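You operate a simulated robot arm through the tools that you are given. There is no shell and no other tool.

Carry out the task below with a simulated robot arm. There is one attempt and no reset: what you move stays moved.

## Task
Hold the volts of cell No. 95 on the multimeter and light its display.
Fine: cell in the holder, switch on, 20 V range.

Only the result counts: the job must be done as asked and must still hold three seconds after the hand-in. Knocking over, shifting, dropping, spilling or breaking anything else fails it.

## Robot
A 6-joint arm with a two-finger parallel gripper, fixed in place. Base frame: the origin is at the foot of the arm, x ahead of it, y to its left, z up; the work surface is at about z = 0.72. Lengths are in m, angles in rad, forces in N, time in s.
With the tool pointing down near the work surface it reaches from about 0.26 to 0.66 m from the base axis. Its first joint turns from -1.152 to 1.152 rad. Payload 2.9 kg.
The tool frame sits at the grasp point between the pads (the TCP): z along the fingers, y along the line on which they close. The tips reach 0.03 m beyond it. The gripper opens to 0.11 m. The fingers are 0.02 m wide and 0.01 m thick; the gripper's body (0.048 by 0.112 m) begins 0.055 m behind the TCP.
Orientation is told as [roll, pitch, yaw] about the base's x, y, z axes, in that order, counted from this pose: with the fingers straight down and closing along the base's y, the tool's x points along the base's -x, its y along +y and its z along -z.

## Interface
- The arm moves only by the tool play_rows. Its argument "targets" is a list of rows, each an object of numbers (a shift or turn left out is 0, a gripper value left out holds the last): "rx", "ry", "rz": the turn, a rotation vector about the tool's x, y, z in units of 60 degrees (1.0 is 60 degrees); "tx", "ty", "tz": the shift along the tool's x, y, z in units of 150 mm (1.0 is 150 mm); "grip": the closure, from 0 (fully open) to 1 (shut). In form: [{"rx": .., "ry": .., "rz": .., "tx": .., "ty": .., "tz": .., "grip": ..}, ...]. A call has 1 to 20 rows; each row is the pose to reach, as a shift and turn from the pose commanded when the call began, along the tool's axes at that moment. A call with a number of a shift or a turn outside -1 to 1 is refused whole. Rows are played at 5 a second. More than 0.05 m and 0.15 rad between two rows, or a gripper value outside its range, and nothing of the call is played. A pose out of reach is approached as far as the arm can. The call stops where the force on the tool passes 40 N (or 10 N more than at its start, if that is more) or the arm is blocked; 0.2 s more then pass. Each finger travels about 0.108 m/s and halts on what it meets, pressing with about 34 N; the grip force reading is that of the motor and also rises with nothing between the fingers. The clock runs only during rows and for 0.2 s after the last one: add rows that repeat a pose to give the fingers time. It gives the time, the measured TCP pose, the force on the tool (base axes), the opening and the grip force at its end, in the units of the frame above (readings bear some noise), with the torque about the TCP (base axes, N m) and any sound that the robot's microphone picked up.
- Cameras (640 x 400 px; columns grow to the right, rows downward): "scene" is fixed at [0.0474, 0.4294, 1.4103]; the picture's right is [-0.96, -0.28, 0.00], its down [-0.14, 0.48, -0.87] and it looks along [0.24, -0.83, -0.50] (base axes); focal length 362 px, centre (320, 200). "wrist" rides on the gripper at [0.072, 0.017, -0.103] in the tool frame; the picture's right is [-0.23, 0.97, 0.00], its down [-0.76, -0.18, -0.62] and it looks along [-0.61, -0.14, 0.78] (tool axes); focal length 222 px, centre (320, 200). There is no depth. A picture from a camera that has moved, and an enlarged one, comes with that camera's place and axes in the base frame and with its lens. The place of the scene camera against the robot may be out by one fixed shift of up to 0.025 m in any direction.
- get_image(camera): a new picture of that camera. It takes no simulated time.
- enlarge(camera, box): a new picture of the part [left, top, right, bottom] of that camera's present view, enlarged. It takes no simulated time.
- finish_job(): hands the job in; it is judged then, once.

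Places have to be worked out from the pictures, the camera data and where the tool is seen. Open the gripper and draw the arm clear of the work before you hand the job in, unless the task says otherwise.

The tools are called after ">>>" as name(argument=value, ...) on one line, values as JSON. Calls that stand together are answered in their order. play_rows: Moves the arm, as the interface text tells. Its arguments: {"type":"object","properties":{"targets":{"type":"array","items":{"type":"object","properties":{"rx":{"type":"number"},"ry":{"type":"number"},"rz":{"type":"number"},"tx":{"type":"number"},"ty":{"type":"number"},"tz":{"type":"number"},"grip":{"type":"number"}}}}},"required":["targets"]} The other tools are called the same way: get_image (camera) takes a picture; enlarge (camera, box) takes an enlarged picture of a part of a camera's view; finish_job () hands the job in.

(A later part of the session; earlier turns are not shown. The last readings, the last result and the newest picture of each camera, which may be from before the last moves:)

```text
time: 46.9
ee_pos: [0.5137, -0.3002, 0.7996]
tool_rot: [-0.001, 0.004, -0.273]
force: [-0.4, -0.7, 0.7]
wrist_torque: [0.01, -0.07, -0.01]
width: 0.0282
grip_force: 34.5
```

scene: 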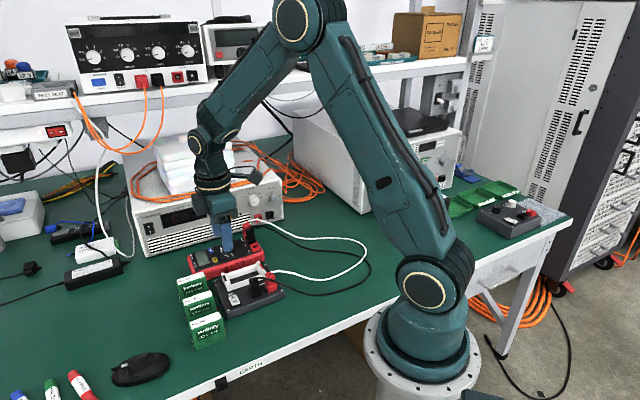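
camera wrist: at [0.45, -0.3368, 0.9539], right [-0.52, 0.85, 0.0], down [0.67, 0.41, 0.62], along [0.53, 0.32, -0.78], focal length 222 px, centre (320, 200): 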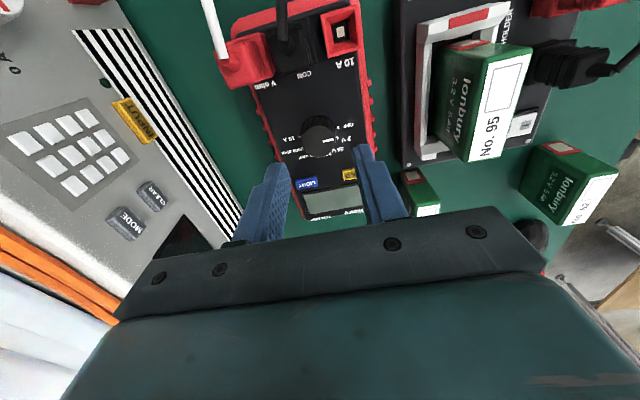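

>>> play_rows(targets=[{"grip": 0.72}, {"grip": 0.68}, {"grip": 0.62}, {"grip": 0.62}, {"grip": 0.62, "tz": -0.06}, {"grip": 0.62, "tz": -0.15}, {"grip": 0.62, "tz": -0.3}, {"grip": 0.62, "tz": -0.45}, {"grip": 0.62, "tz": -0.6}, {"grip": 0.62, "tz": -0.6}])

>>> get_image(camera="wrist")

>>> enlarge(camera="scene", box=[180, 200, 280, 290])

>>> enlarge(camera="wrist", box=[260, 60, 420, 180])

```text
time: 49.1
ee_pos: [0.5127, -0.2968, 0.8921]
tool_rot: [0.0, -0.002, -0.27]
force: [-0.1, 1.1, 0.6]
wrist_torque: [-0.02, -0.02, -0.01]
width: 0.0417
grip_force: 0.0
```

```text
taken
camera wrist: at [0.4471, -0.2633, 0.9949], right [0.48, 0.88, 0.0], down [0.69, -0.37, 0.62], along [0.55, -0.3, -0.78], focal length 222 px, centre (320, 200)
```

wrist: 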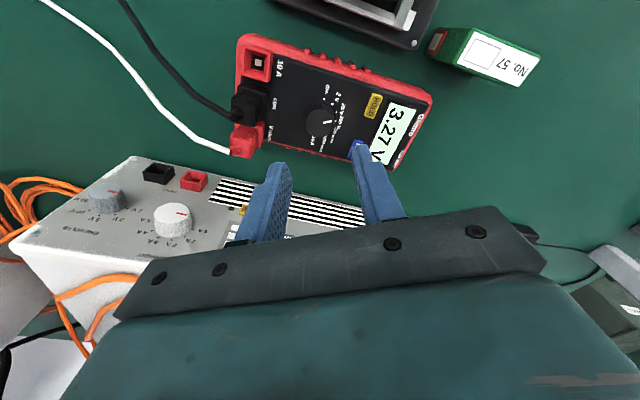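

```text
4.44 times, centred on (230, 245) of scene
camera zoom: at [0.0474, 0.4294, 1.4103], right [-0.96, -0.28, 0.0], down [-0.14, 0.48, -0.87], along [0.24, -0.83, -0.5], focal length 1611 px, centre (720, 0)
```

zoom: 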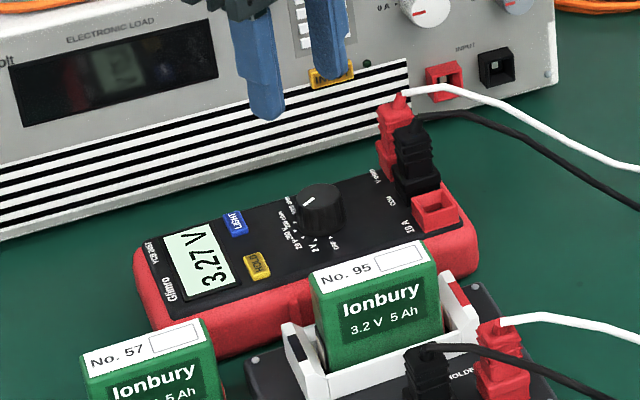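

```text
3.33 times, centred on (340, 120) of wrist
camera zoom: at [0.4471, -0.2633, 0.9949], right [0.48, 0.88, 0.0], down [0.69, -0.37, 0.62], along [0.55, -0.3, -0.78], focal length 740 px, centre (253, 467)
```

zoom: 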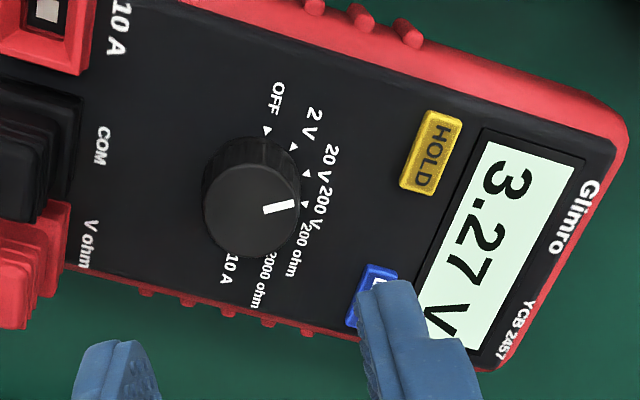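

The meter shows 3.27 V and moved only about 3 mm overall. HOLD is now at about (0.527, -0.248) and LIGHT at about (0.561, -0.281). I close the fingers, turn the tool square to the meter (-45°) and hover above HOLD, biased slightly to the knob side so the tips stay off the LCD.

>>> play_rows(targets=[{"rz": 0.1, "ty": 0.07, "grip": 0.75}, {"rz": 0.2, "tx": 0.005, "ty": 0.15, "grip": 0.85}, {"rz": 0.3, "tx": 0.01, "ty": 0.24, "grip": 1.0}, {"rz": 0.4, "tx": 0.01, "ty": 0.326, "grip": 1.0}, {"rz": 0.49, "tx": 0.01, "ty": 0.326, "tz": 0.1, "grip": 1.0}, {"rz": 0.49, "tx": 0.01, "ty": 0.326, "tz": 0.25, "grip": 1.0}, {"rz": 0.49, "tx": 0.01, "ty": 0.326, "tz": 0.38, "grip": 1.0}, {"rz": 0.49, "tx": 0.01, "ty": 0.326, "tz": 0.38, "grip": 1.0}])

>>> get_image(camera="wrist")

>>> enlarge(camera="wrist", box=[270, 90, 370, 190])

>>> enlarge(camera="scene", box=[180, 200, 280, 290])

```text
time: 50.9
ee_pos: [0.5251, -0.2533, 0.8356]
tool_rot: [-0.001, -0.001, -0.782]
force: [-0.4, 0.0, 1.0]
wrist_torque: [0.0, 0.0, -0.01]
width: 0.0003
grip_force: 34.2
```

```text
taken
camera wrist: at [0.4855, -0.191, 0.9385], right [0.85, 0.53, 0.0], down [0.41, -0.66, 0.62], along [0.33, -0.53, -0.78], focal length 222 px, centre (320, 200)
```

wrist: 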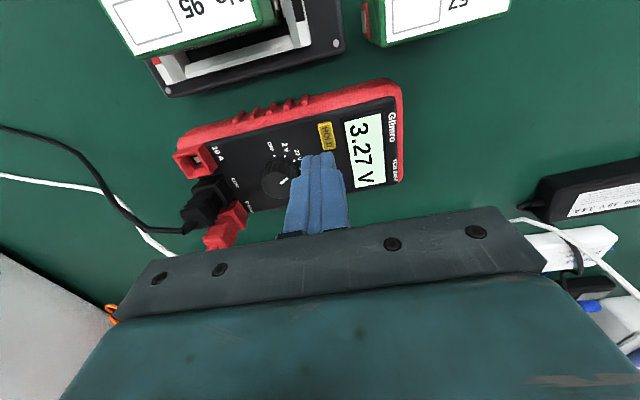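

```text
4.00 times, centred on (320, 140) of wrist
camera zoom: at [0.4855, -0.191, 0.9385], right [0.85, 0.53, 0.0], down [0.41, -0.66, 0.62], along [0.33, -0.53, -0.78], focal length 888 px, centre (320, 440)
```

zoom: 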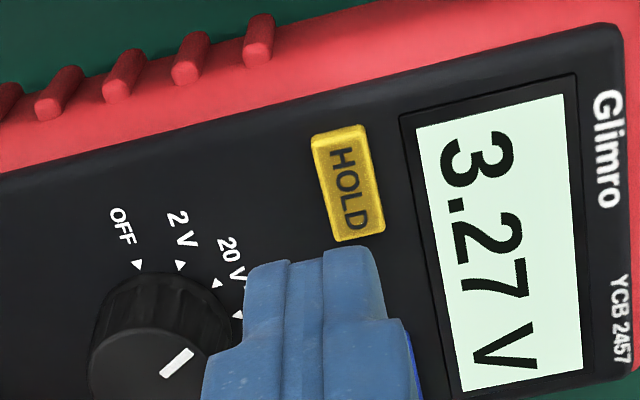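

```text
4.44 times, centred on (230, 245) of scene
camera zoom: at [0.0474, 0.4294, 1.4103], right [-0.96, -0.28, 0.0], down [-0.14, 0.48, -0.87], along [0.24, -0.83, -0.5], focal length 1611 px, centre (720, 0)
```

zoom: 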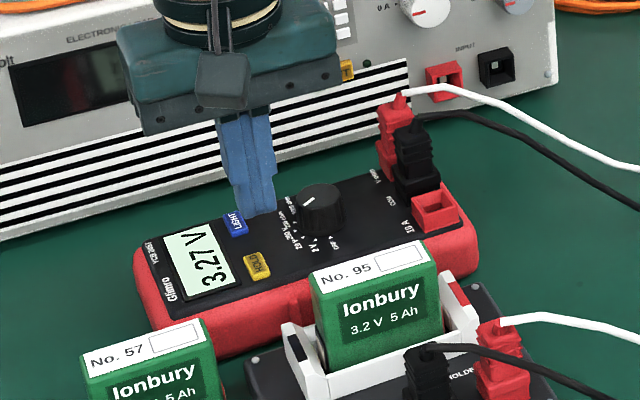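

HOLD is at (0.528, -0.248) with its top near z = 0.769. I adjust by 2–3 mm and go down to just above the button, then press in 1 mm steps.

>>> play_rows(targets=[{"tx": 0.0137, "ty": 0.02, "tz": 0.05}, {"tx": 0.0137, "ty": 0.02, "tz": 0.12}, {"tx": 0.0137, "ty": 0.02, "tz": 0.18}, {"tx": 0.0137, "ty": 0.02, "tz": 0.21}, {"tx": 0.0137, "ty": 0.02, "tz": 0.22}, {"tx": 0.0137, "ty": 0.02, "tz": 0.22}])

>>> enlarge(camera="wrist", box=[270, 90, 370, 190])

>>> enlarge(camera="scene", box=[200, 220, 260, 280])

```text
time: 52.3
ee_pos: [0.5279, -0.2479, 0.8011]
tool_rot: [0.001, -0.001, -0.783]
force: [0.5, 0.7, -0.1]
wrist_torque: [0.01, -0.05, -0.02]
width: 0.0001
grip_force: 34.0
```

```text
4.00 times, centred on (320, 140) of wrist
camera zoom: at [0.4874, -0.1858, 0.9045], right [0.85, 0.53, 0.0], down [0.41, -0.66, 0.62], along [0.33, -0.53, -0.78], focal length 888 px, centre (320, 440)
```

zoom: 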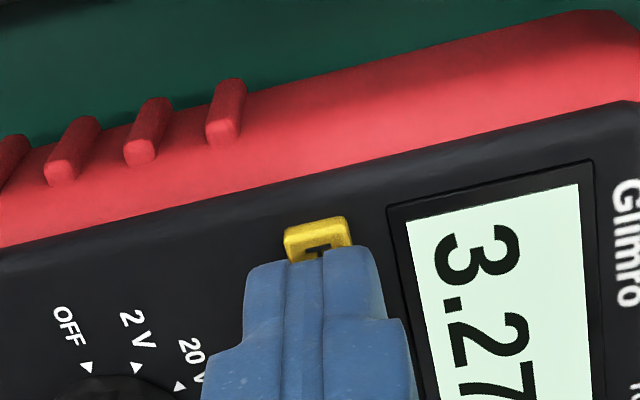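

```text
6.67 times, centred on (230, 250) of scene
camera zoom: at [0.0474, 0.4294, 1.4103], right [-0.96, -0.28, 0.0], down [-0.14, 0.48, -0.87], along [0.24, -0.83, -0.5], focal length 2417 px, centre (920, -133)
```

zoom: 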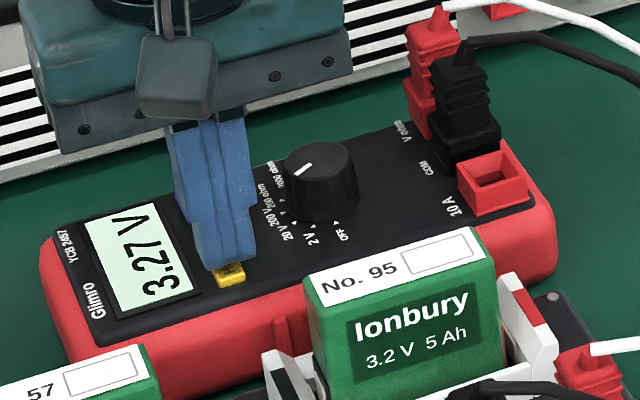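

Tips are just above HOLD, no contact yet. I press in sub-millimetre steps.

>>> play_rows(targets=[{"tz": 0.005}, {"tz": 0.01}, {"tz": 0.015}, {"tz": 0.02}, {"tz": 0.02}])

>>> enlarge(camera="scene", box=[200, 220, 260, 280])

```text
time: 53.5
ee_pos: [0.5264, -0.2478, 0.7994]
tool_rot: [0.001, -0.003, -0.783]
force: [-0.2, 1.0, 1.1]
wrist_torque: [-0.01, 0.03, 0.0]
width: 0.0
grip_force: 34.3
heard: click
```

```text
6.67 times, centred on (230, 250) of scene
camera zoom: at [0.0474, 0.4294, 1.4103], right [-0.96, -0.28, 0.0], down [-0.14, 0.48, -0.87], along [0.24, -0.83, -0.5], focal length 2417 px, centre (920, -133)
```

zoom: 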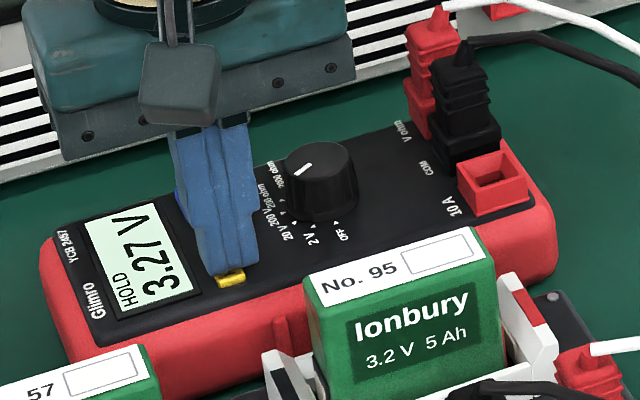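

Click heard, and the display shows "HOLD 3.27 V". I lift straight up and move 47 mm across to LIGHT.

>>> play_rows(targets=[{"tz": -0.04}, {"tz": -0.14}, {"tz": -0.24}, {"tz": -0.24, "tx": -0.1}, {"tz": -0.24, "tx": -0.22}, {"tz": -0.24, "tx": -0.316}, {"tz": -0.24, "tx": -0.316}])

>>> enlarge(camera="wrist", box=[260, 70, 400, 190])

>>> enlarge(camera="scene", box=[200, 220, 260, 280])

```text
time: 55.1
ee_pos: [0.5599, -0.2825, 0.8354]
tool_rot: [0.0, -0.001, -0.783]
force: [0.9, -0.6, 0.2]
wrist_torque: [0.02, 0.0, 0.02]
width: 0.0001
grip_force: 33.6
```

```text
3.33 times, centred on (330, 130) of wrist
camera zoom: at [0.5203, -0.2197, 0.9389], right [0.85, 0.53, 0.0], down [0.41, -0.66, 0.62], along [0.33, -0.53, -0.78], focal length 740 px, centre (287, 433)
```

zoom: 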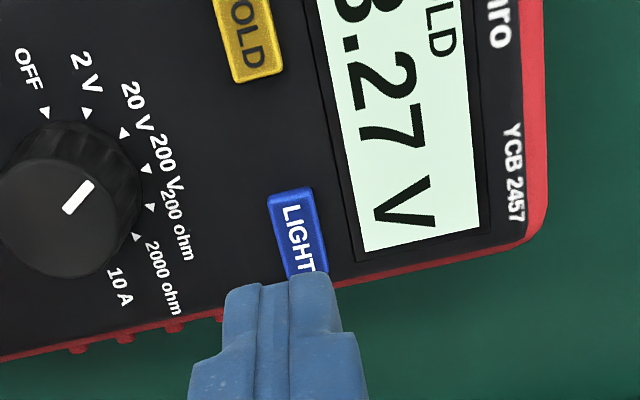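

```text
6.67 times, centred on (230, 250) of scene
camera zoom: at [0.0474, 0.4294, 1.4103], right [-0.96, -0.28, 0.0], down [-0.14, 0.48, -0.87], along [0.24, -0.83, -0.5], focal length 2417 px, centre (920, -133)
```

zoom: 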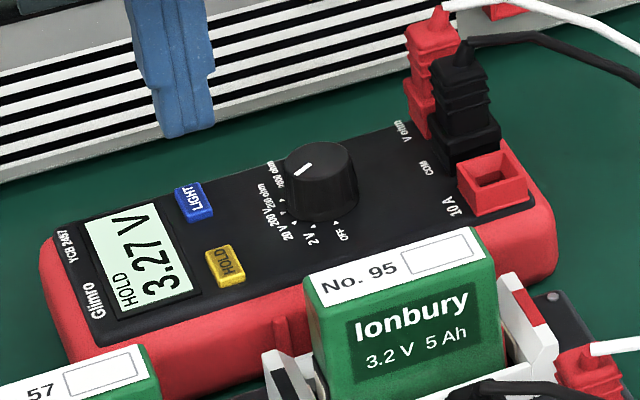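

LIGHT sits right below, with the tips 3 mm to the knob side as intended. I descend to just above it and press in small steps.

>>> play_rows(targets=[{"tx": -0.007, "tz": 0.06}, {"tx": -0.007, "tz": 0.13}, {"tx": -0.007, "tz": 0.19}, {"tx": -0.007, "tz": 0.215}, {"tx": -0.007, "tz": 0.222}, {"tx": -0.007, "tz": 0.222}])

>>> enlarge(camera="scene", box=[200, 220, 260, 280])

>>> enlarge(camera="wrist", box=[260, 70, 400, 190])

```text
time: 56.5
ee_pos: [0.5612, -0.2812, 0.8024]
tool_rot: [0.0, -0.003, -0.783]
force: [-0.8, 0.1, -0.4]
wrist_torque: [0.01, -0.02, 0.0]
width: 0.0
grip_force: 33.9
```

```text
6.67 times, centred on (230, 250) of scene
camera zoom: at [0.0474, 0.4294, 1.4103], right [-0.96, -0.28, 0.0], down [-0.14, 0.48, -0.87], along [0.24, -0.83, -0.5], focal length 2417 px, centre (920, -133)
```

zoom: 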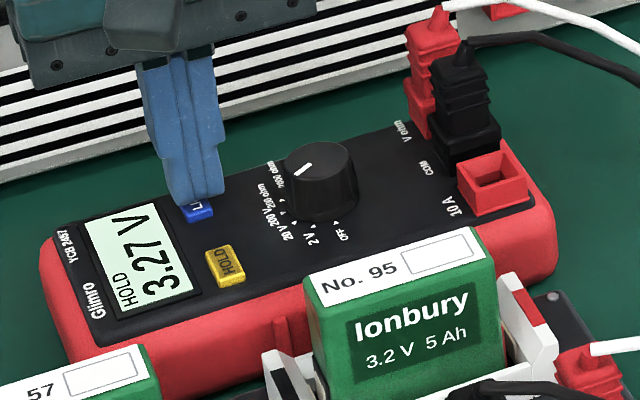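

```text
3.33 times, centred on (330, 130) of wrist
camera zoom: at [0.5211, -0.2193, 0.9047], right [0.85, 0.53, 0.0], down [0.41, -0.66, 0.62], along [0.33, -0.53, -0.78], focal length 740 px, centre (287, 433)
```

zoom: 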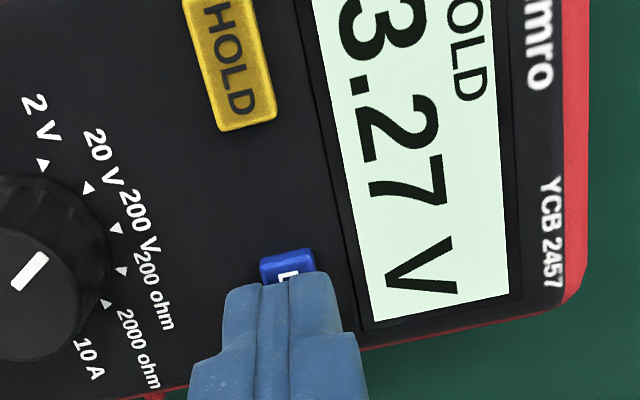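

In position over LIGHT without contact. I press in sub-millimetre steps.

>>> play_rows(targets=[{"tz": 0.005}, {"tz": 0.01}, {"tz": 0.015}, {"tz": 0.02}, {"tz": 0.02}])

>>> enlarge(camera="scene", box=[200, 220, 260, 280])

```text
time: 57.7
ee_pos: [0.561, -0.2841, 0.7985]
tool_rot: [0.0, -0.002, -0.784]
force: [-0.3, 0.4, 0.2]
wrist_torque: [0.0, 0.01, 0.01]
width: 0.0
grip_force: 34.1
```

```text
6.67 times, centred on (230, 250) of scene
camera zoom: at [0.0474, 0.4294, 1.4103], right [-0.96, -0.28, 0.0], down [-0.14, 0.48, -0.87], along [0.24, -0.83, -0.5], focal length 2417 px, centre (920, -133)
```

zoom: 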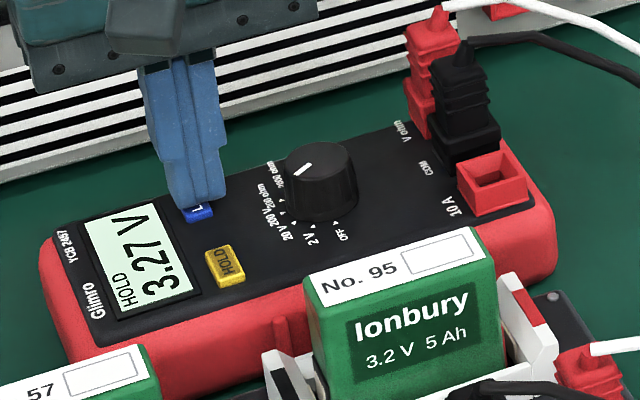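

No click yet and no force; I press slightly further.

>>> play_rows(targets=[{"tz": 0.004}, {"tz": 0.008}, {"tz": 0.012}, {"tz": 0.012}])

>>> enlarge(camera="scene", box=[200, 220, 260, 280])

```text
time: 58.7
ee_pos: [0.5614, -0.2812, 0.7965]
tool_rot: [-0.001, -0.003, -0.784]
force: [0.0, -1.4, 6.0]
wrist_torque: [-0.1, 0.02, 0.0]
width: 0.0
grip_force: 33.7
heard: click
```

```text
6.67 times, centred on (230, 250) of scene
camera zoom: at [0.0473, 0.4294, 1.4103], right [-0.96, -0.28, 0.0], down [-0.14, 0.48, -0.87], along [0.24, -0.83, -0.5], focal length 2417 px, centre (920, -133)
```

zoom: 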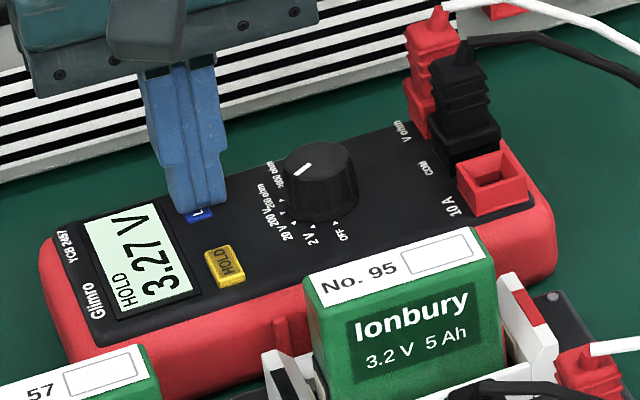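

A click. I lift off straight up and compare the display colour.

>>> play_rows(targets=[{"tz": -0.04}, {"tz": -0.14}, {"tz": -0.25}, {"tz": -0.25}])

>>> enlarge(camera="scene", box=[200, 220, 260, 280])

>>> enlarge(camera="wrist", box=[260, 70, 400, 190])

```text
time: 59.7
ee_pos: [0.5609, -0.2827, 0.8346]
tool_rot: [0.0, -0.002, -0.785]
force: [0.1, 0.6, -1.3]
wrist_torque: [-0.02, -0.01, 0.0]
width: 0.0002
grip_force: 34.1
heard: click, click
```

```text
6.67 times, centred on (230, 250) of scene
camera zoom: at [0.0474, 0.4294, 1.4103], right [-0.96, -0.28, 0.0], down [-0.14, 0.48, -0.87], along [0.24, -0.83, -0.5], focal length 2417 px, centre (920, -133)
```

zoom: 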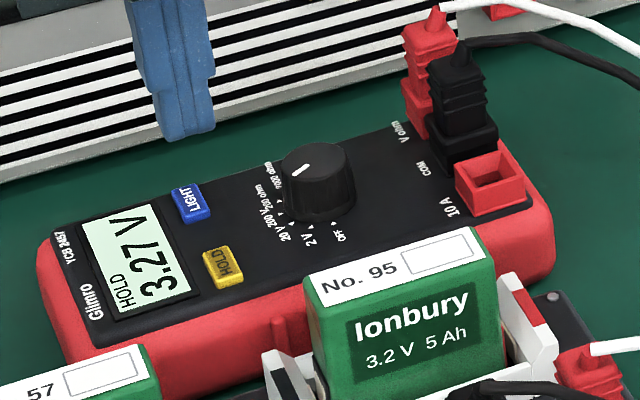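

```text
3.33 times, centred on (330, 130) of wrist
camera zoom: at [0.5208, -0.2203, 0.9368], right [0.85, 0.53, 0.0], down [0.41, -0.66, 0.62], along [0.33, -0.53, -0.78], focal length 740 px, centre (287, 433)
```

zoom: 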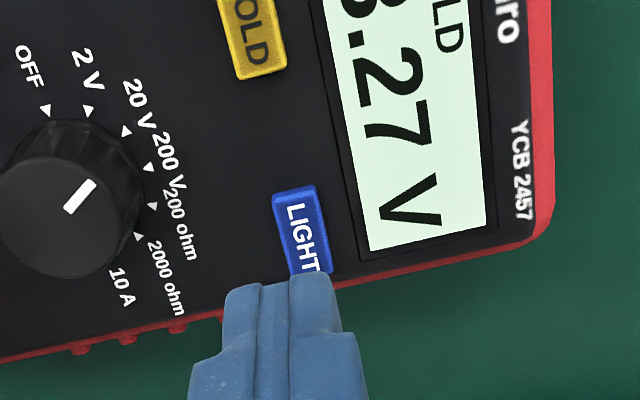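

Two extra clicks were heard while lifting, so the button may have bounced. I zoom in on the LCD to judge whether it's lit now.

>>> enlarge(camera="scene", box=[198, 245, 222, 270])

>>> get_image(camera="scene")

>>> get_image(camera="wrist")

```text
16.00 times, centred on (210, 258) of scene
camera zoom: at [0.0474, 0.4294, 1.4103], right [-0.96, -0.28, 0.0], down [-0.14, 0.48, -0.87], along [0.24, -0.83, -0.5], focal length 5800 px, centre (2080, -720)
```

zoom: 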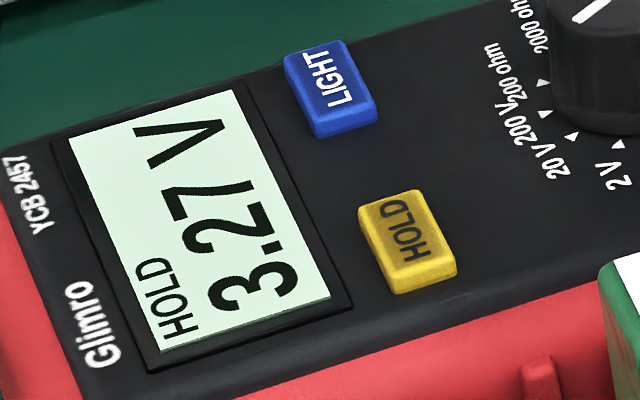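

```text
taken
```

scene: 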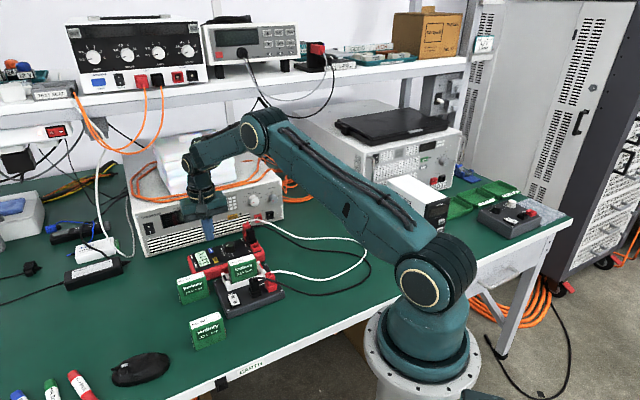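

```text
taken
camera wrist: at [0.5208, -0.2203, 0.9368], right [0.85, 0.53, 0.0], down [0.41, -0.66, 0.62], along [0.33, -0.53, -0.78], focal length 222 px, centre (320, 200)
```

wrist: 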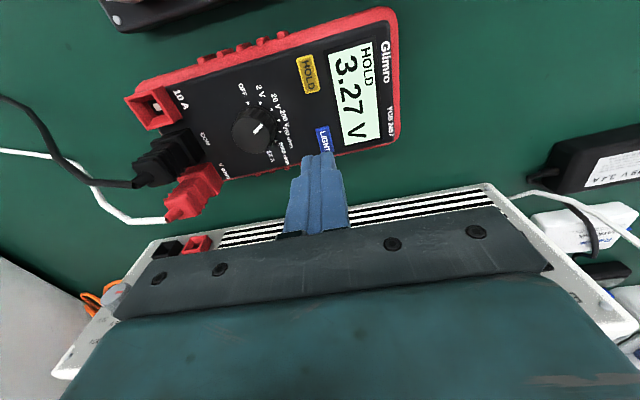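

The display looks the same pale mint as before, so I can't tell its light state. I press LIGHT once more, a bit deeper and cleanly, and look while it's held.

>>> play_rows(targets=[{"tz": 0.08}, {"tz": 0.16}, {"tz": 0.22}, {"tz": 0.235}, {"tz": 0.248}, {"tz": 0.26}, {"tz": 0.26}])

>>> enlarge(camera="scene", box=[198, 245, 222, 270])

>>> enlarge(camera="wrist", box=[260, 70, 400, 190])

```text
time: 61.3
ee_pos: [0.5617, -0.2829, 0.7974]
tool_rot: [0.002, -0.006, -0.784]
force: [-1.8, -2.5, 9.0]
wrist_torque: [-0.1, 0.05, 0.01]
width: 0.0004
grip_force: 34.1
heard: click
```

```text
16.00 times, centred on (210, 258) of scene
camera zoom: at [0.0472, 0.4294, 1.4103], right [-0.96, -0.28, 0.0], down [-0.14, 0.48, -0.87], along [0.24, -0.83, -0.5], focal length 5800 px, centre (2080, -720)
```

zoom: 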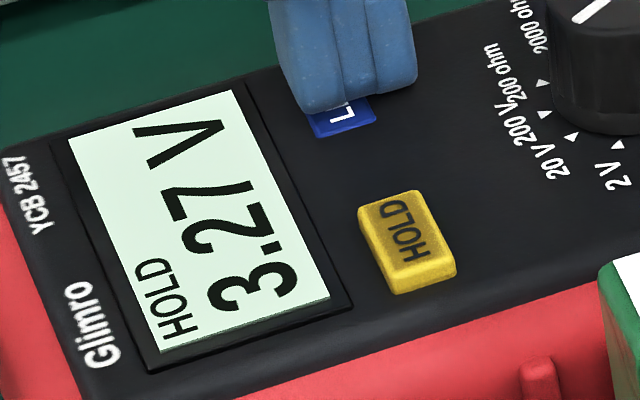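

```text
3.33 times, centred on (330, 130) of wrist
camera zoom: at [0.5216, -0.221, 0.8987], right [0.85, 0.53, 0.0], down [0.41, -0.66, 0.63], along [0.33, -0.53, -0.78], focal length 740 px, centre (287, 433)
```

zoom: 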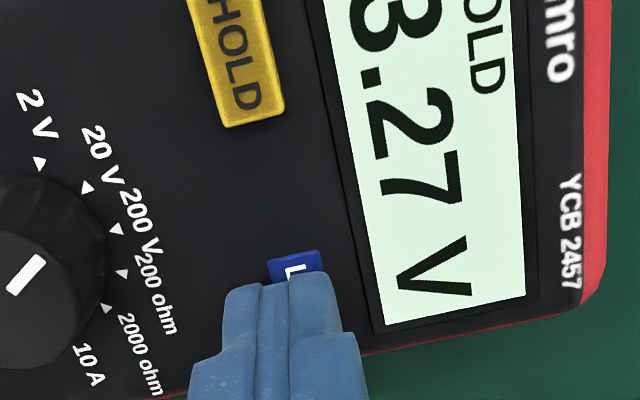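

No visible change on the click. The backlight may need a long press, so I keep it pressed for about 3 s and look again.

>>> play_rows(targets=[{"tz": 0.0}, {"tz": 0.0}, {"tz": 0.0}, {"tz": 0.0}, {"tz": 0.0}, {"tz": 0.0}, {"tz": 0.0}, {"tz": 0.0}])

>>> enlarge(camera="scene", box=[198, 245, 222, 270])

```text
time: 63.1
ee_pos: [0.5618, -0.2838, 0.7959]
tool_rot: [0.003, -0.004, -0.785]
force: [3.0, -4.4, 15.2]
wrist_torque: [-0.08, -0.04, 0.02]
width: 0.0002
grip_force: 34.1
```

```text
16.00 times, centred on (210, 258) of scene
camera zoom: at [0.0472, 0.4295, 1.4103], right [-0.96, -0.28, 0.0], down [-0.14, 0.48, -0.87], along [0.24, -0.83, -0.5], focal length 5800 px, centre (2080, -720)
```

zoom: 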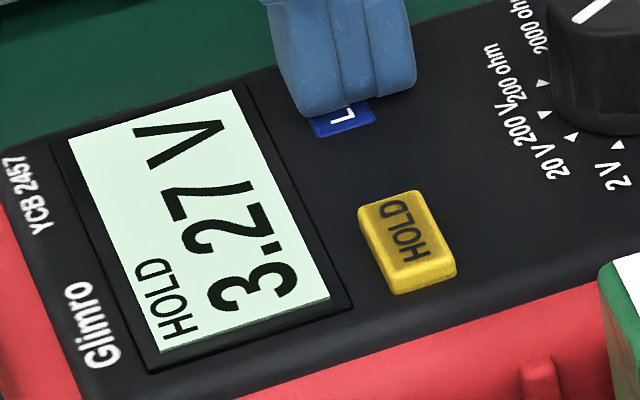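

>>> enlarge(camera="scene", box=[199, 250, 206, 256])

>>> enlarge(camera="wrist", box=[320, 60, 390, 140])

```text
16.00 times, centred on (202, 253) of scene
camera zoom: at [0.0472, 0.4295, 1.4103], right [-0.96, -0.28, 0.0], down [-0.14, 0.48, -0.87], along [0.24, -0.83, -0.5], focal length 5800 px, centre (2200, -648)
```

zoom: 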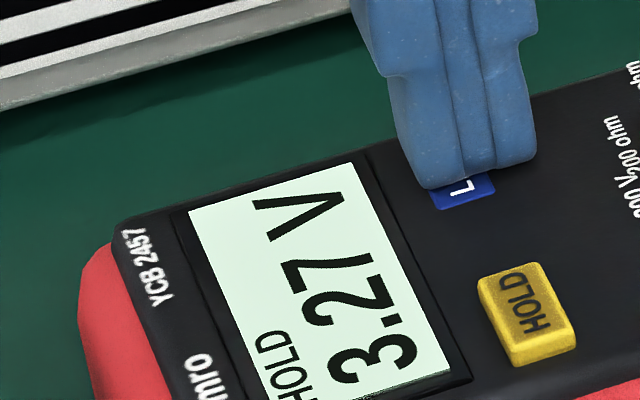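

```text
5.00 times, centred on (355, 100) of wrist
camera zoom: at [0.5215, -0.2206, 0.8985], right [0.85, 0.53, 0.0], down [0.41, -0.66, 0.63], along [0.33, -0.53, -0.78], focal length 1111 px, centre (145, 700)
```

zoom: 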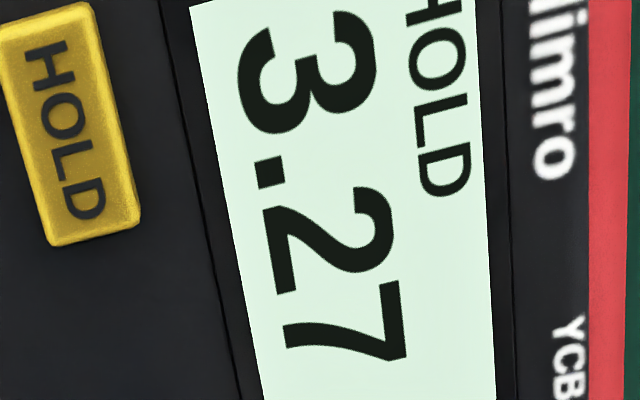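

I lift off in one quick motion to avoid a bounce, then compare.

>>> play_rows(targets=[{"tz": -0.26}, {"tz": -0.26}])

>>> enlarge(camera="scene", box=[198, 245, 222, 270])

>>> get_image(camera="scene")

>>> enlarge(camera="wrist", box=[260, 70, 400, 190])

```text
time: 63.7
ee_pos: [0.5608, -0.2833, 0.8354]
tool_rot: [0.0, 0.001, -0.782]
force: [0.0, 0.2, -0.5]
wrist_torque: [-0.03, 0.02, -0.01]
width: 0.0
grip_force: 34.4
heard: click
```

```text
16.00 times, centred on (210, 258) of scene
camera zoom: at [0.0474, 0.4294, 1.4103], right [-0.96, -0.28, 0.0], down [-0.14, 0.48, -0.87], along [0.24, -0.83, -0.5], focal length 5800 px, centre (2080, -720)
```

zoom: 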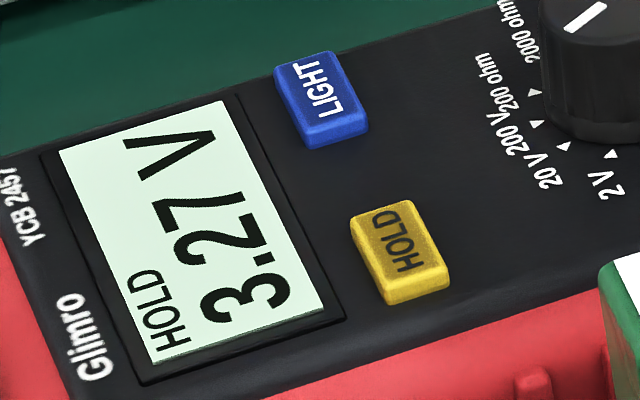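

```text
taken
```

scene: 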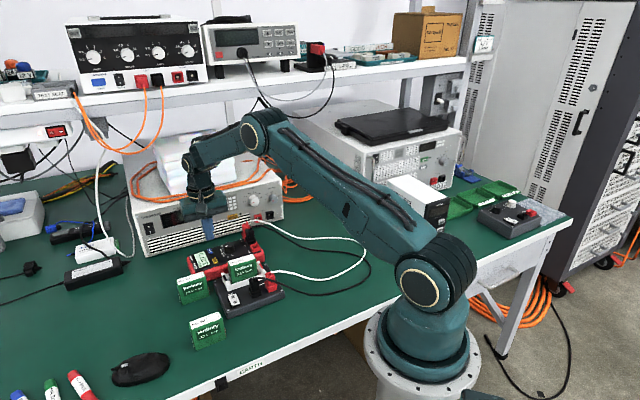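

```text
3.33 times, centred on (330, 130) of wrist
camera zoom: at [0.5214, -0.2212, 0.9376], right [0.85, 0.53, 0.0], down [0.41, -0.66, 0.62], along [0.33, -0.53, -0.78], focal length 740 px, centre (287, 433)
```

zoom: 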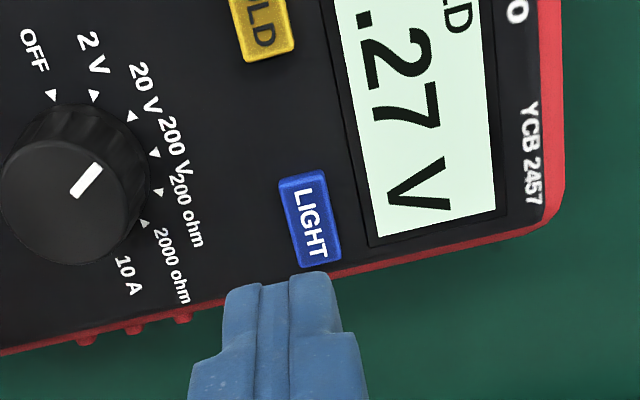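

The meter crept about 2 mm on that lift and another click sounded. I take a reference close-up of the LCD in the present state, to compare against the next state.

>>> enlarge(camera="wrist", box=[335, 60, 375, 130])

>>> enlarge(camera="scene", box=[180, 200, 280, 290])

>>> enlarge(camera="wrist", box=[120, 0, 420, 190])

```text
5.71 times, centred on (355, 95) of wrist
camera zoom: at [0.5214, -0.2212, 0.9376], right [0.85, 0.53, 0.0], down [0.41, -0.66, 0.62], along [0.33, -0.53, -0.78], focal length 1269 px, centre (120, 800)
```

zoom: 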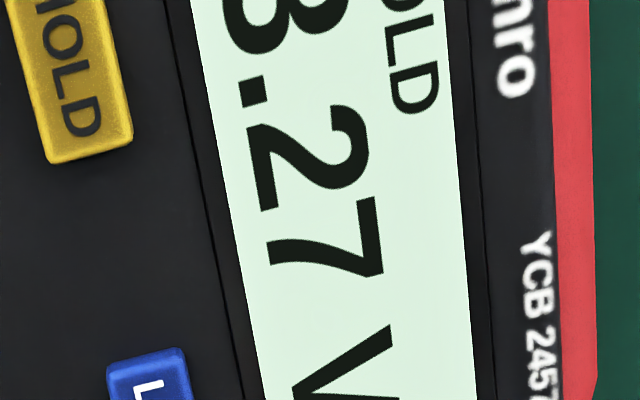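

```text
4.44 times, centred on (230, 245) of scene
camera zoom: at [0.0474, 0.4294, 1.4103], right [-0.96, -0.28, 0.0], down [-0.14, 0.48, -0.87], along [0.24, -0.83, -0.5], focal length 1611 px, centre (720, 0)
```

zoom: 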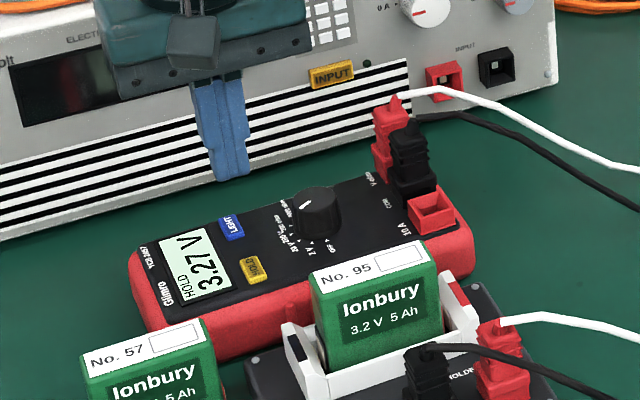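

```text
2.11 times, centred on (270, 95) of wrist
camera zoom: at [0.5214, -0.2212, 0.9376], right [0.85, 0.53, 0.0], down [0.41, -0.66, 0.62], along [0.33, -0.53, -0.78], focal length 468 px, centre (425, 421)
```

zoom: 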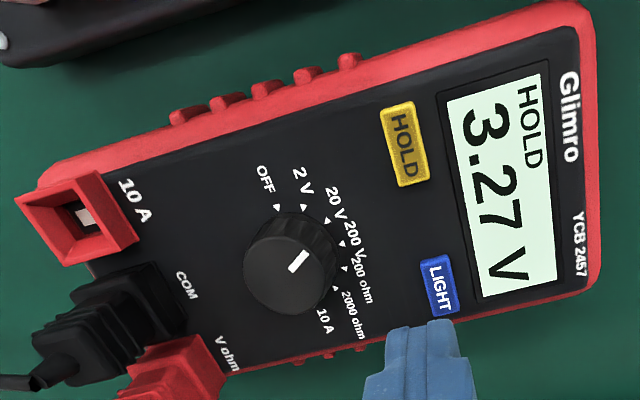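

The meter remains within about 3 mm of its start. LIGHT is now at about (0.563, -0.278). I re-centre over it and approach gently, to press with minimal force as I did with HOLD.

>>> play_rows(targets=[{"tx": 0.017, "ty": 0.03, "tz": 0.0}, {"tx": 0.017, "ty": 0.03, "tz": 0.1}, {"tx": 0.017, "ty": 0.03, "tz": 0.18}, {"tx": 0.017, "ty": 0.03, "tz": 0.22}, {"tx": 0.017, "ty": 0.03, "tz": 0.232}, {"tx": 0.017, "ty": 0.03, "tz": 0.232}])

>>> enlarge(camera="wrist", box=[260, 70, 400, 190])

```text
time: 65.1
ee_pos: [0.5634, -0.2784, 0.799]
tool_rot: [0.0, -0.002, -0.784]
force: [0.8, 0.0, 0.0]
wrist_torque: [-0.01, 0.01, -0.01]
width: 0.0
grip_force: 33.5
```

```text
3.33 times, centred on (330, 130) of wrist
camera zoom: at [0.5223, -0.2159, 0.9023], right [0.85, 0.53, 0.0], down [0.41, -0.66, 0.62], along [0.33, -0.53, -0.78], focal length 740 px, centre (287, 433)
```

zoom: 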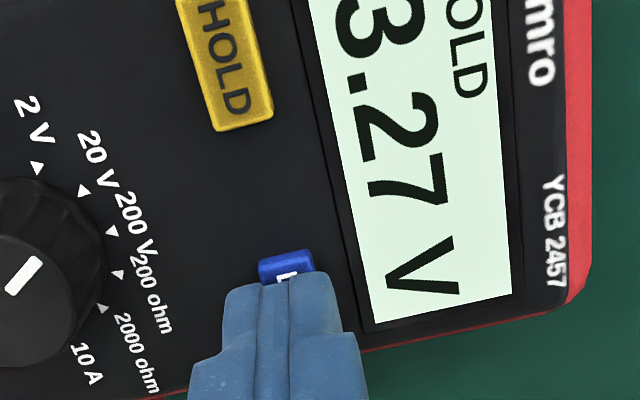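

Above the button, no contact yet. I step down 0.3 mm at a time.

>>> play_rows(targets=[{"tz": 0.002}, {"tz": 0.004}, {"tz": 0.004}])

>>> enlarge(camera="scene", box=[198, 245, 222, 270])

```text
time: 65.9
ee_pos: [0.5627, -0.2777, 0.7994]
tool_rot: [0.0, -0.001, -0.785]
force: [0.3, -0.2, 1.8]
wrist_torque: [-0.01, 0.01, -0.03]
width: 0.0001
grip_force: 34.3
```

```text
16.00 times, centred on (210, 258) of scene
camera zoom: at [0.0474, 0.4294, 1.4103], right [-0.96, -0.28, 0.0], down [-0.14, 0.48, -0.87], along [0.24, -0.83, -0.5], focal length 5800 px, centre (2080, -720)
```

zoom: 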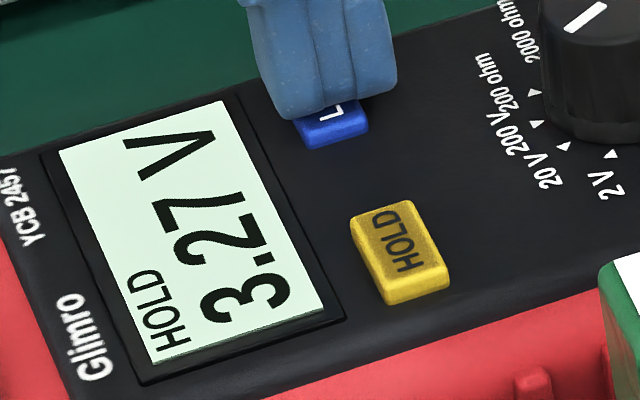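

>>> play_rows(targets=[{"tz": 0.002}, {"tz": 0.004}, {"tz": 0.004}])

>>> enlarge(camera="scene", box=[198, 245, 222, 270])

```text
time: 66.7
ee_pos: [0.5626, -0.2766, 0.799]
tool_rot: [-0.001, -0.003, -0.783]
force: [1.0, 1.4, 2.2]
wrist_torque: [0.02, -0.05, -0.02]
width: 0.0001
grip_force: 33.4
heard: click
```

```text
16.00 times, centred on (210, 258) of scene
camera zoom: at [0.0474, 0.4295, 1.4103], right [-0.96, -0.28, 0.0], down [-0.14, 0.48, -0.87], along [0.24, -0.83, -0.5], focal length 5800 px, centre (2080, -720)
```

zoom: 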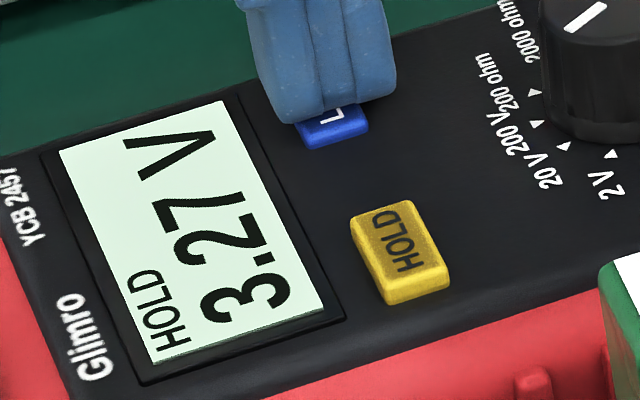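

>>> enlarge(camera="wrist", box=[335, 60, 375, 130])

>>> enlarge(camera="scene", box=[180, 200, 280, 290])

```text
5.71 times, centred on (355, 95) of wrist
camera zoom: at [0.5221, -0.2153, 0.9011], right [0.85, 0.53, 0.0], down [0.41, -0.66, 0.62], along [0.33, -0.53, -0.78], focal length 1269 px, centre (120, 800)
```

zoom: 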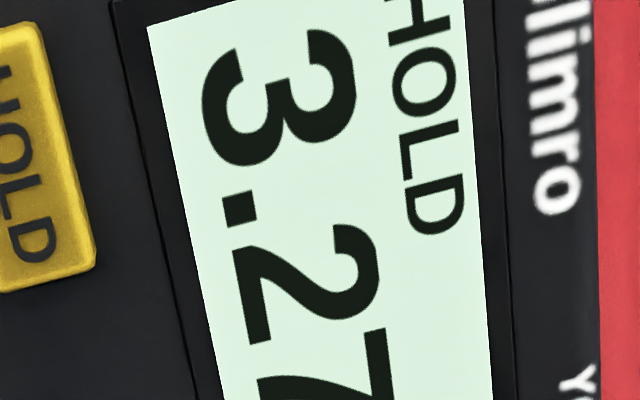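

```text
4.44 times, centred on (230, 245) of scene
camera zoom: at [0.0474, 0.4295, 1.4103], right [-0.96, -0.28, 0.0], down [-0.14, 0.48, -0.87], along [0.24, -0.83, -0.5], focal length 1611 px, centre (720, 0)
```

zoom: 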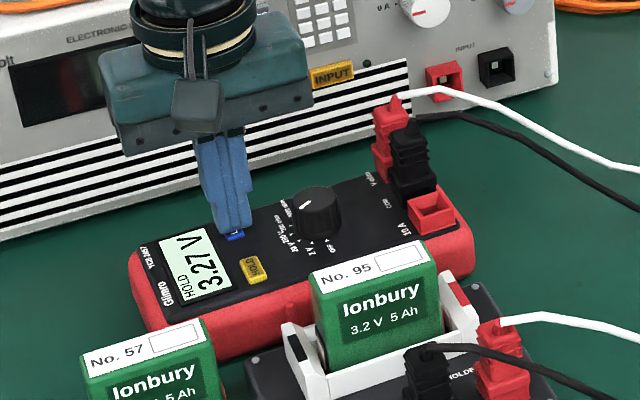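

>>> enlarge(camera="wrist", box=[340, 100, 370, 118])

>>> enlarge(camera="scene", box=[185, 250, 225, 275])

```text
16.00 times, centred on (355, 109) of wrist
camera zoom: at [0.5221, -0.2153, 0.9011], right [0.85, 0.53, 0.0], down [0.41, -0.66, 0.62], along [0.33, -0.53, -0.78], focal length 3554 px, centre (-240, 1656)
```

zoom: 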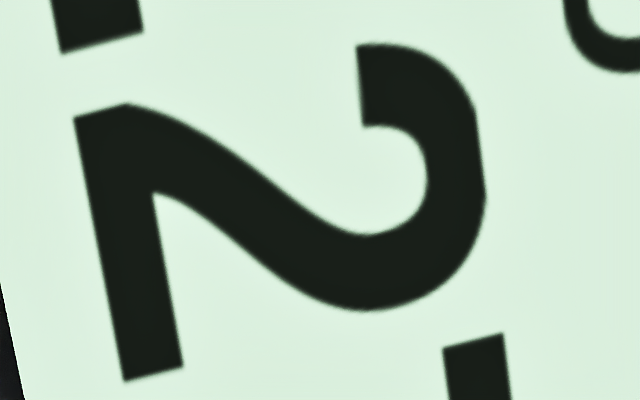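

```text
16.00 times, centred on (205, 262) of scene
camera zoom: at [0.0474, 0.4295, 1.4103], right [-0.96, -0.28, 0.0], down [-0.14, 0.48, -0.87], along [0.24, -0.83, -0.5], focal length 5800 px, centre (2160, -800)
```

zoom: 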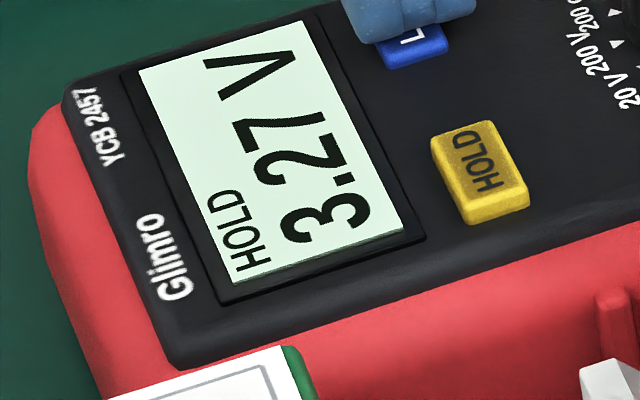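

I lift off slowly this time and watch for clicks.

>>> play_rows(targets=[{"tz": -0.003}, {"tz": -0.006}, {"tz": -0.01}, {"tz": -0.015}, {"tz": -0.02}, {"tz": -0.02}])

>>> enlarge(camera="wrist", box=[340, 100, 370, 118])

>>> enlarge(camera="scene", box=[185, 250, 225, 275])

```text
time: 68.1
ee_pos: [0.5623, -0.2768, 0.8012]
tool_rot: [0.0, 0.0, -0.784]
force: [1.3, -0.1, 0.2]
wrist_torque: [0.0, -0.01, -0.01]
width: 0.0004
grip_force: 33.9
heard: click
```

```text
16.00 times, centred on (355, 109) of wrist
camera zoom: at [0.5224, -0.2149, 0.9038], right [0.85, 0.53, 0.0], down [0.41, -0.66, 0.62], along [0.33, -0.53, -0.78], focal length 3554 px, centre (-240, 1656)
```

zoom: 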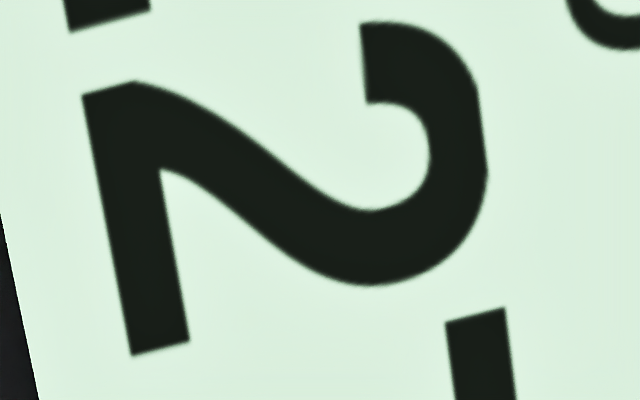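

```text
16.00 times, centred on (205, 262) of scene
camera zoom: at [0.0474, 0.4294, 1.4103], right [-0.96, -0.28, 0.0], down [-0.14, 0.48, -0.87], along [0.24, -0.83, -0.5], focal length 5800 px, centre (2160, -800)
```

zoom: 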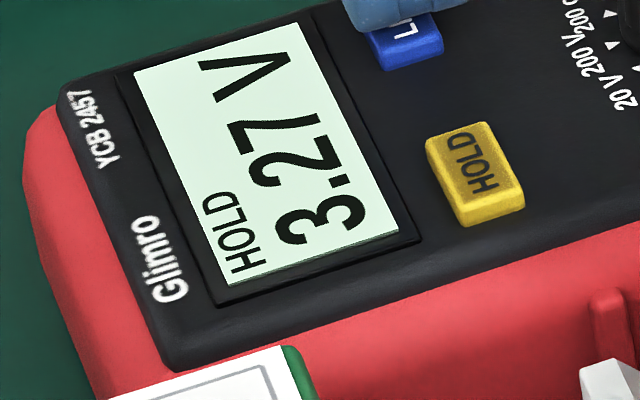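

>>> enlarge(camera="scene", box=[200, 220, 260, 280])

>>> enlarge(camera="scene", box=[120, 160, 320, 300])

```text
6.67 times, centred on (230, 250) of scene
camera zoom: at [0.0474, 0.4294, 1.4103], right [-0.96, -0.28, 0.0], down [-0.14, 0.48, -0.87], along [0.24, -0.83, -0.5], focal length 2417 px, centre (920, -133)
```

zoom: 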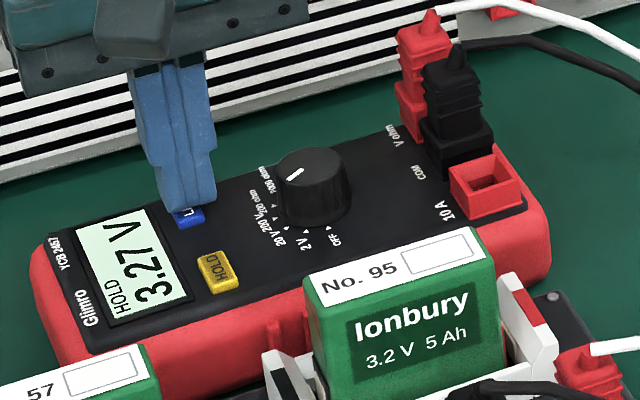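

```text
2.86 times, centred on (220, 230) of scene
camera zoom: at [0.0474, 0.4294, 1.4103], right [-0.96, -0.28, 0.0], down [-0.14, 0.48, -0.87], along [0.24, -0.83, -0.5], focal length 1036 px, centre (606, 114)
```

zoom: 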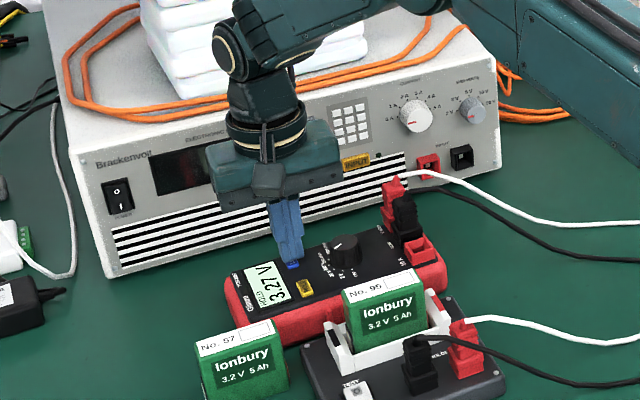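

I capture a maximum zoom of the LCD with its edge in the present state, as a reference for one more careful comparison.

>>> enlarge(camera="scene", box=[190, 252, 212, 268])

>>> enlarge(camera="wrist", box=[325, 70, 385, 140])

```text
16.00 times, centred on (201, 260) of scene
camera zoom: at [0.0474, 0.4294, 1.4103], right [-0.96, -0.28, 0.0], down [-0.14, 0.48, -0.87], along [0.24, -0.83, -0.5], focal length 5800 px, centre (2224, -760)
```

zoom: 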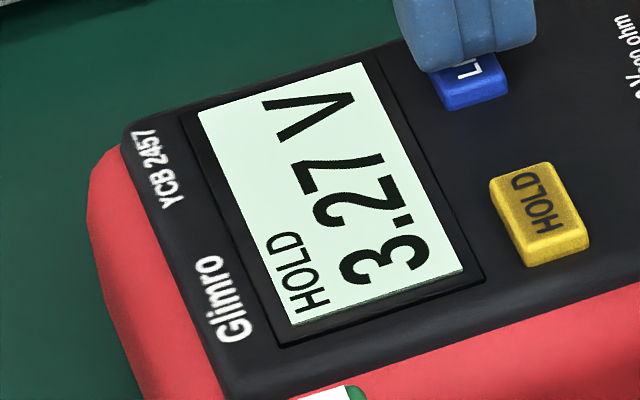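

```text
5.71 times, centred on (355, 105) of wrist
camera zoom: at [0.5224, -0.2149, 0.9038], right [0.85, 0.53, 0.0], down [0.41, -0.66, 0.62], along [0.33, -0.53, -0.78], focal length 1269 px, centre (120, 743)
```

zoom: 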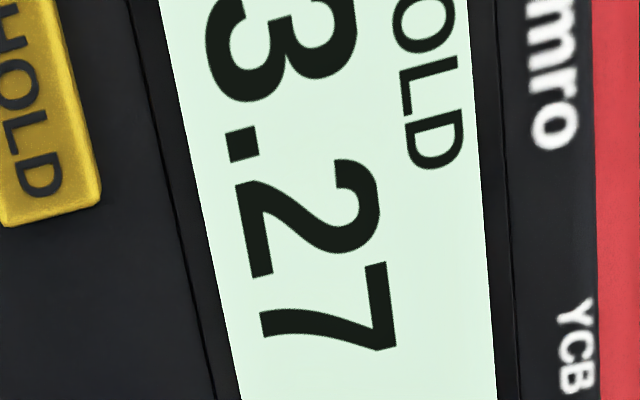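

All states look alike so far, even though each press clicks. I test a long press: down gently to the click and held for about 4 s.

>>> play_rows(targets=[{"tz": 0.008}, {"tz": 0.014}, {"tz": 0.018}, {"tz": 0.021}, {"tz": 0.024}, {"tz": 0.024}, {"tz": 0.024}])

>>> enlarge(camera="scene", box=[190, 252, 212, 268])

```text
time: 69.7
ee_pos: [0.563, -0.2783, 0.7978]
tool_rot: [0.001, -0.003, -0.783]
force: [-0.9, 0.7, 2.7]
wrist_torque: [0.03, -0.01, -0.02]
width: 0.0001
grip_force: 33.7
heard: click
```

```text
16.00 times, centred on (201, 260) of scene
camera zoom: at [0.0473, 0.4295, 1.4103], right [-0.96, -0.28, 0.0], down [-0.14, 0.48, -0.87], along [0.24, -0.83, -0.5], focal length 5800 px, centre (2224, -760)
```

zoom: 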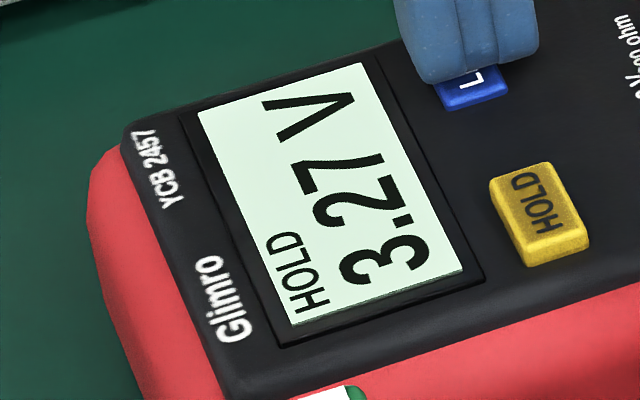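

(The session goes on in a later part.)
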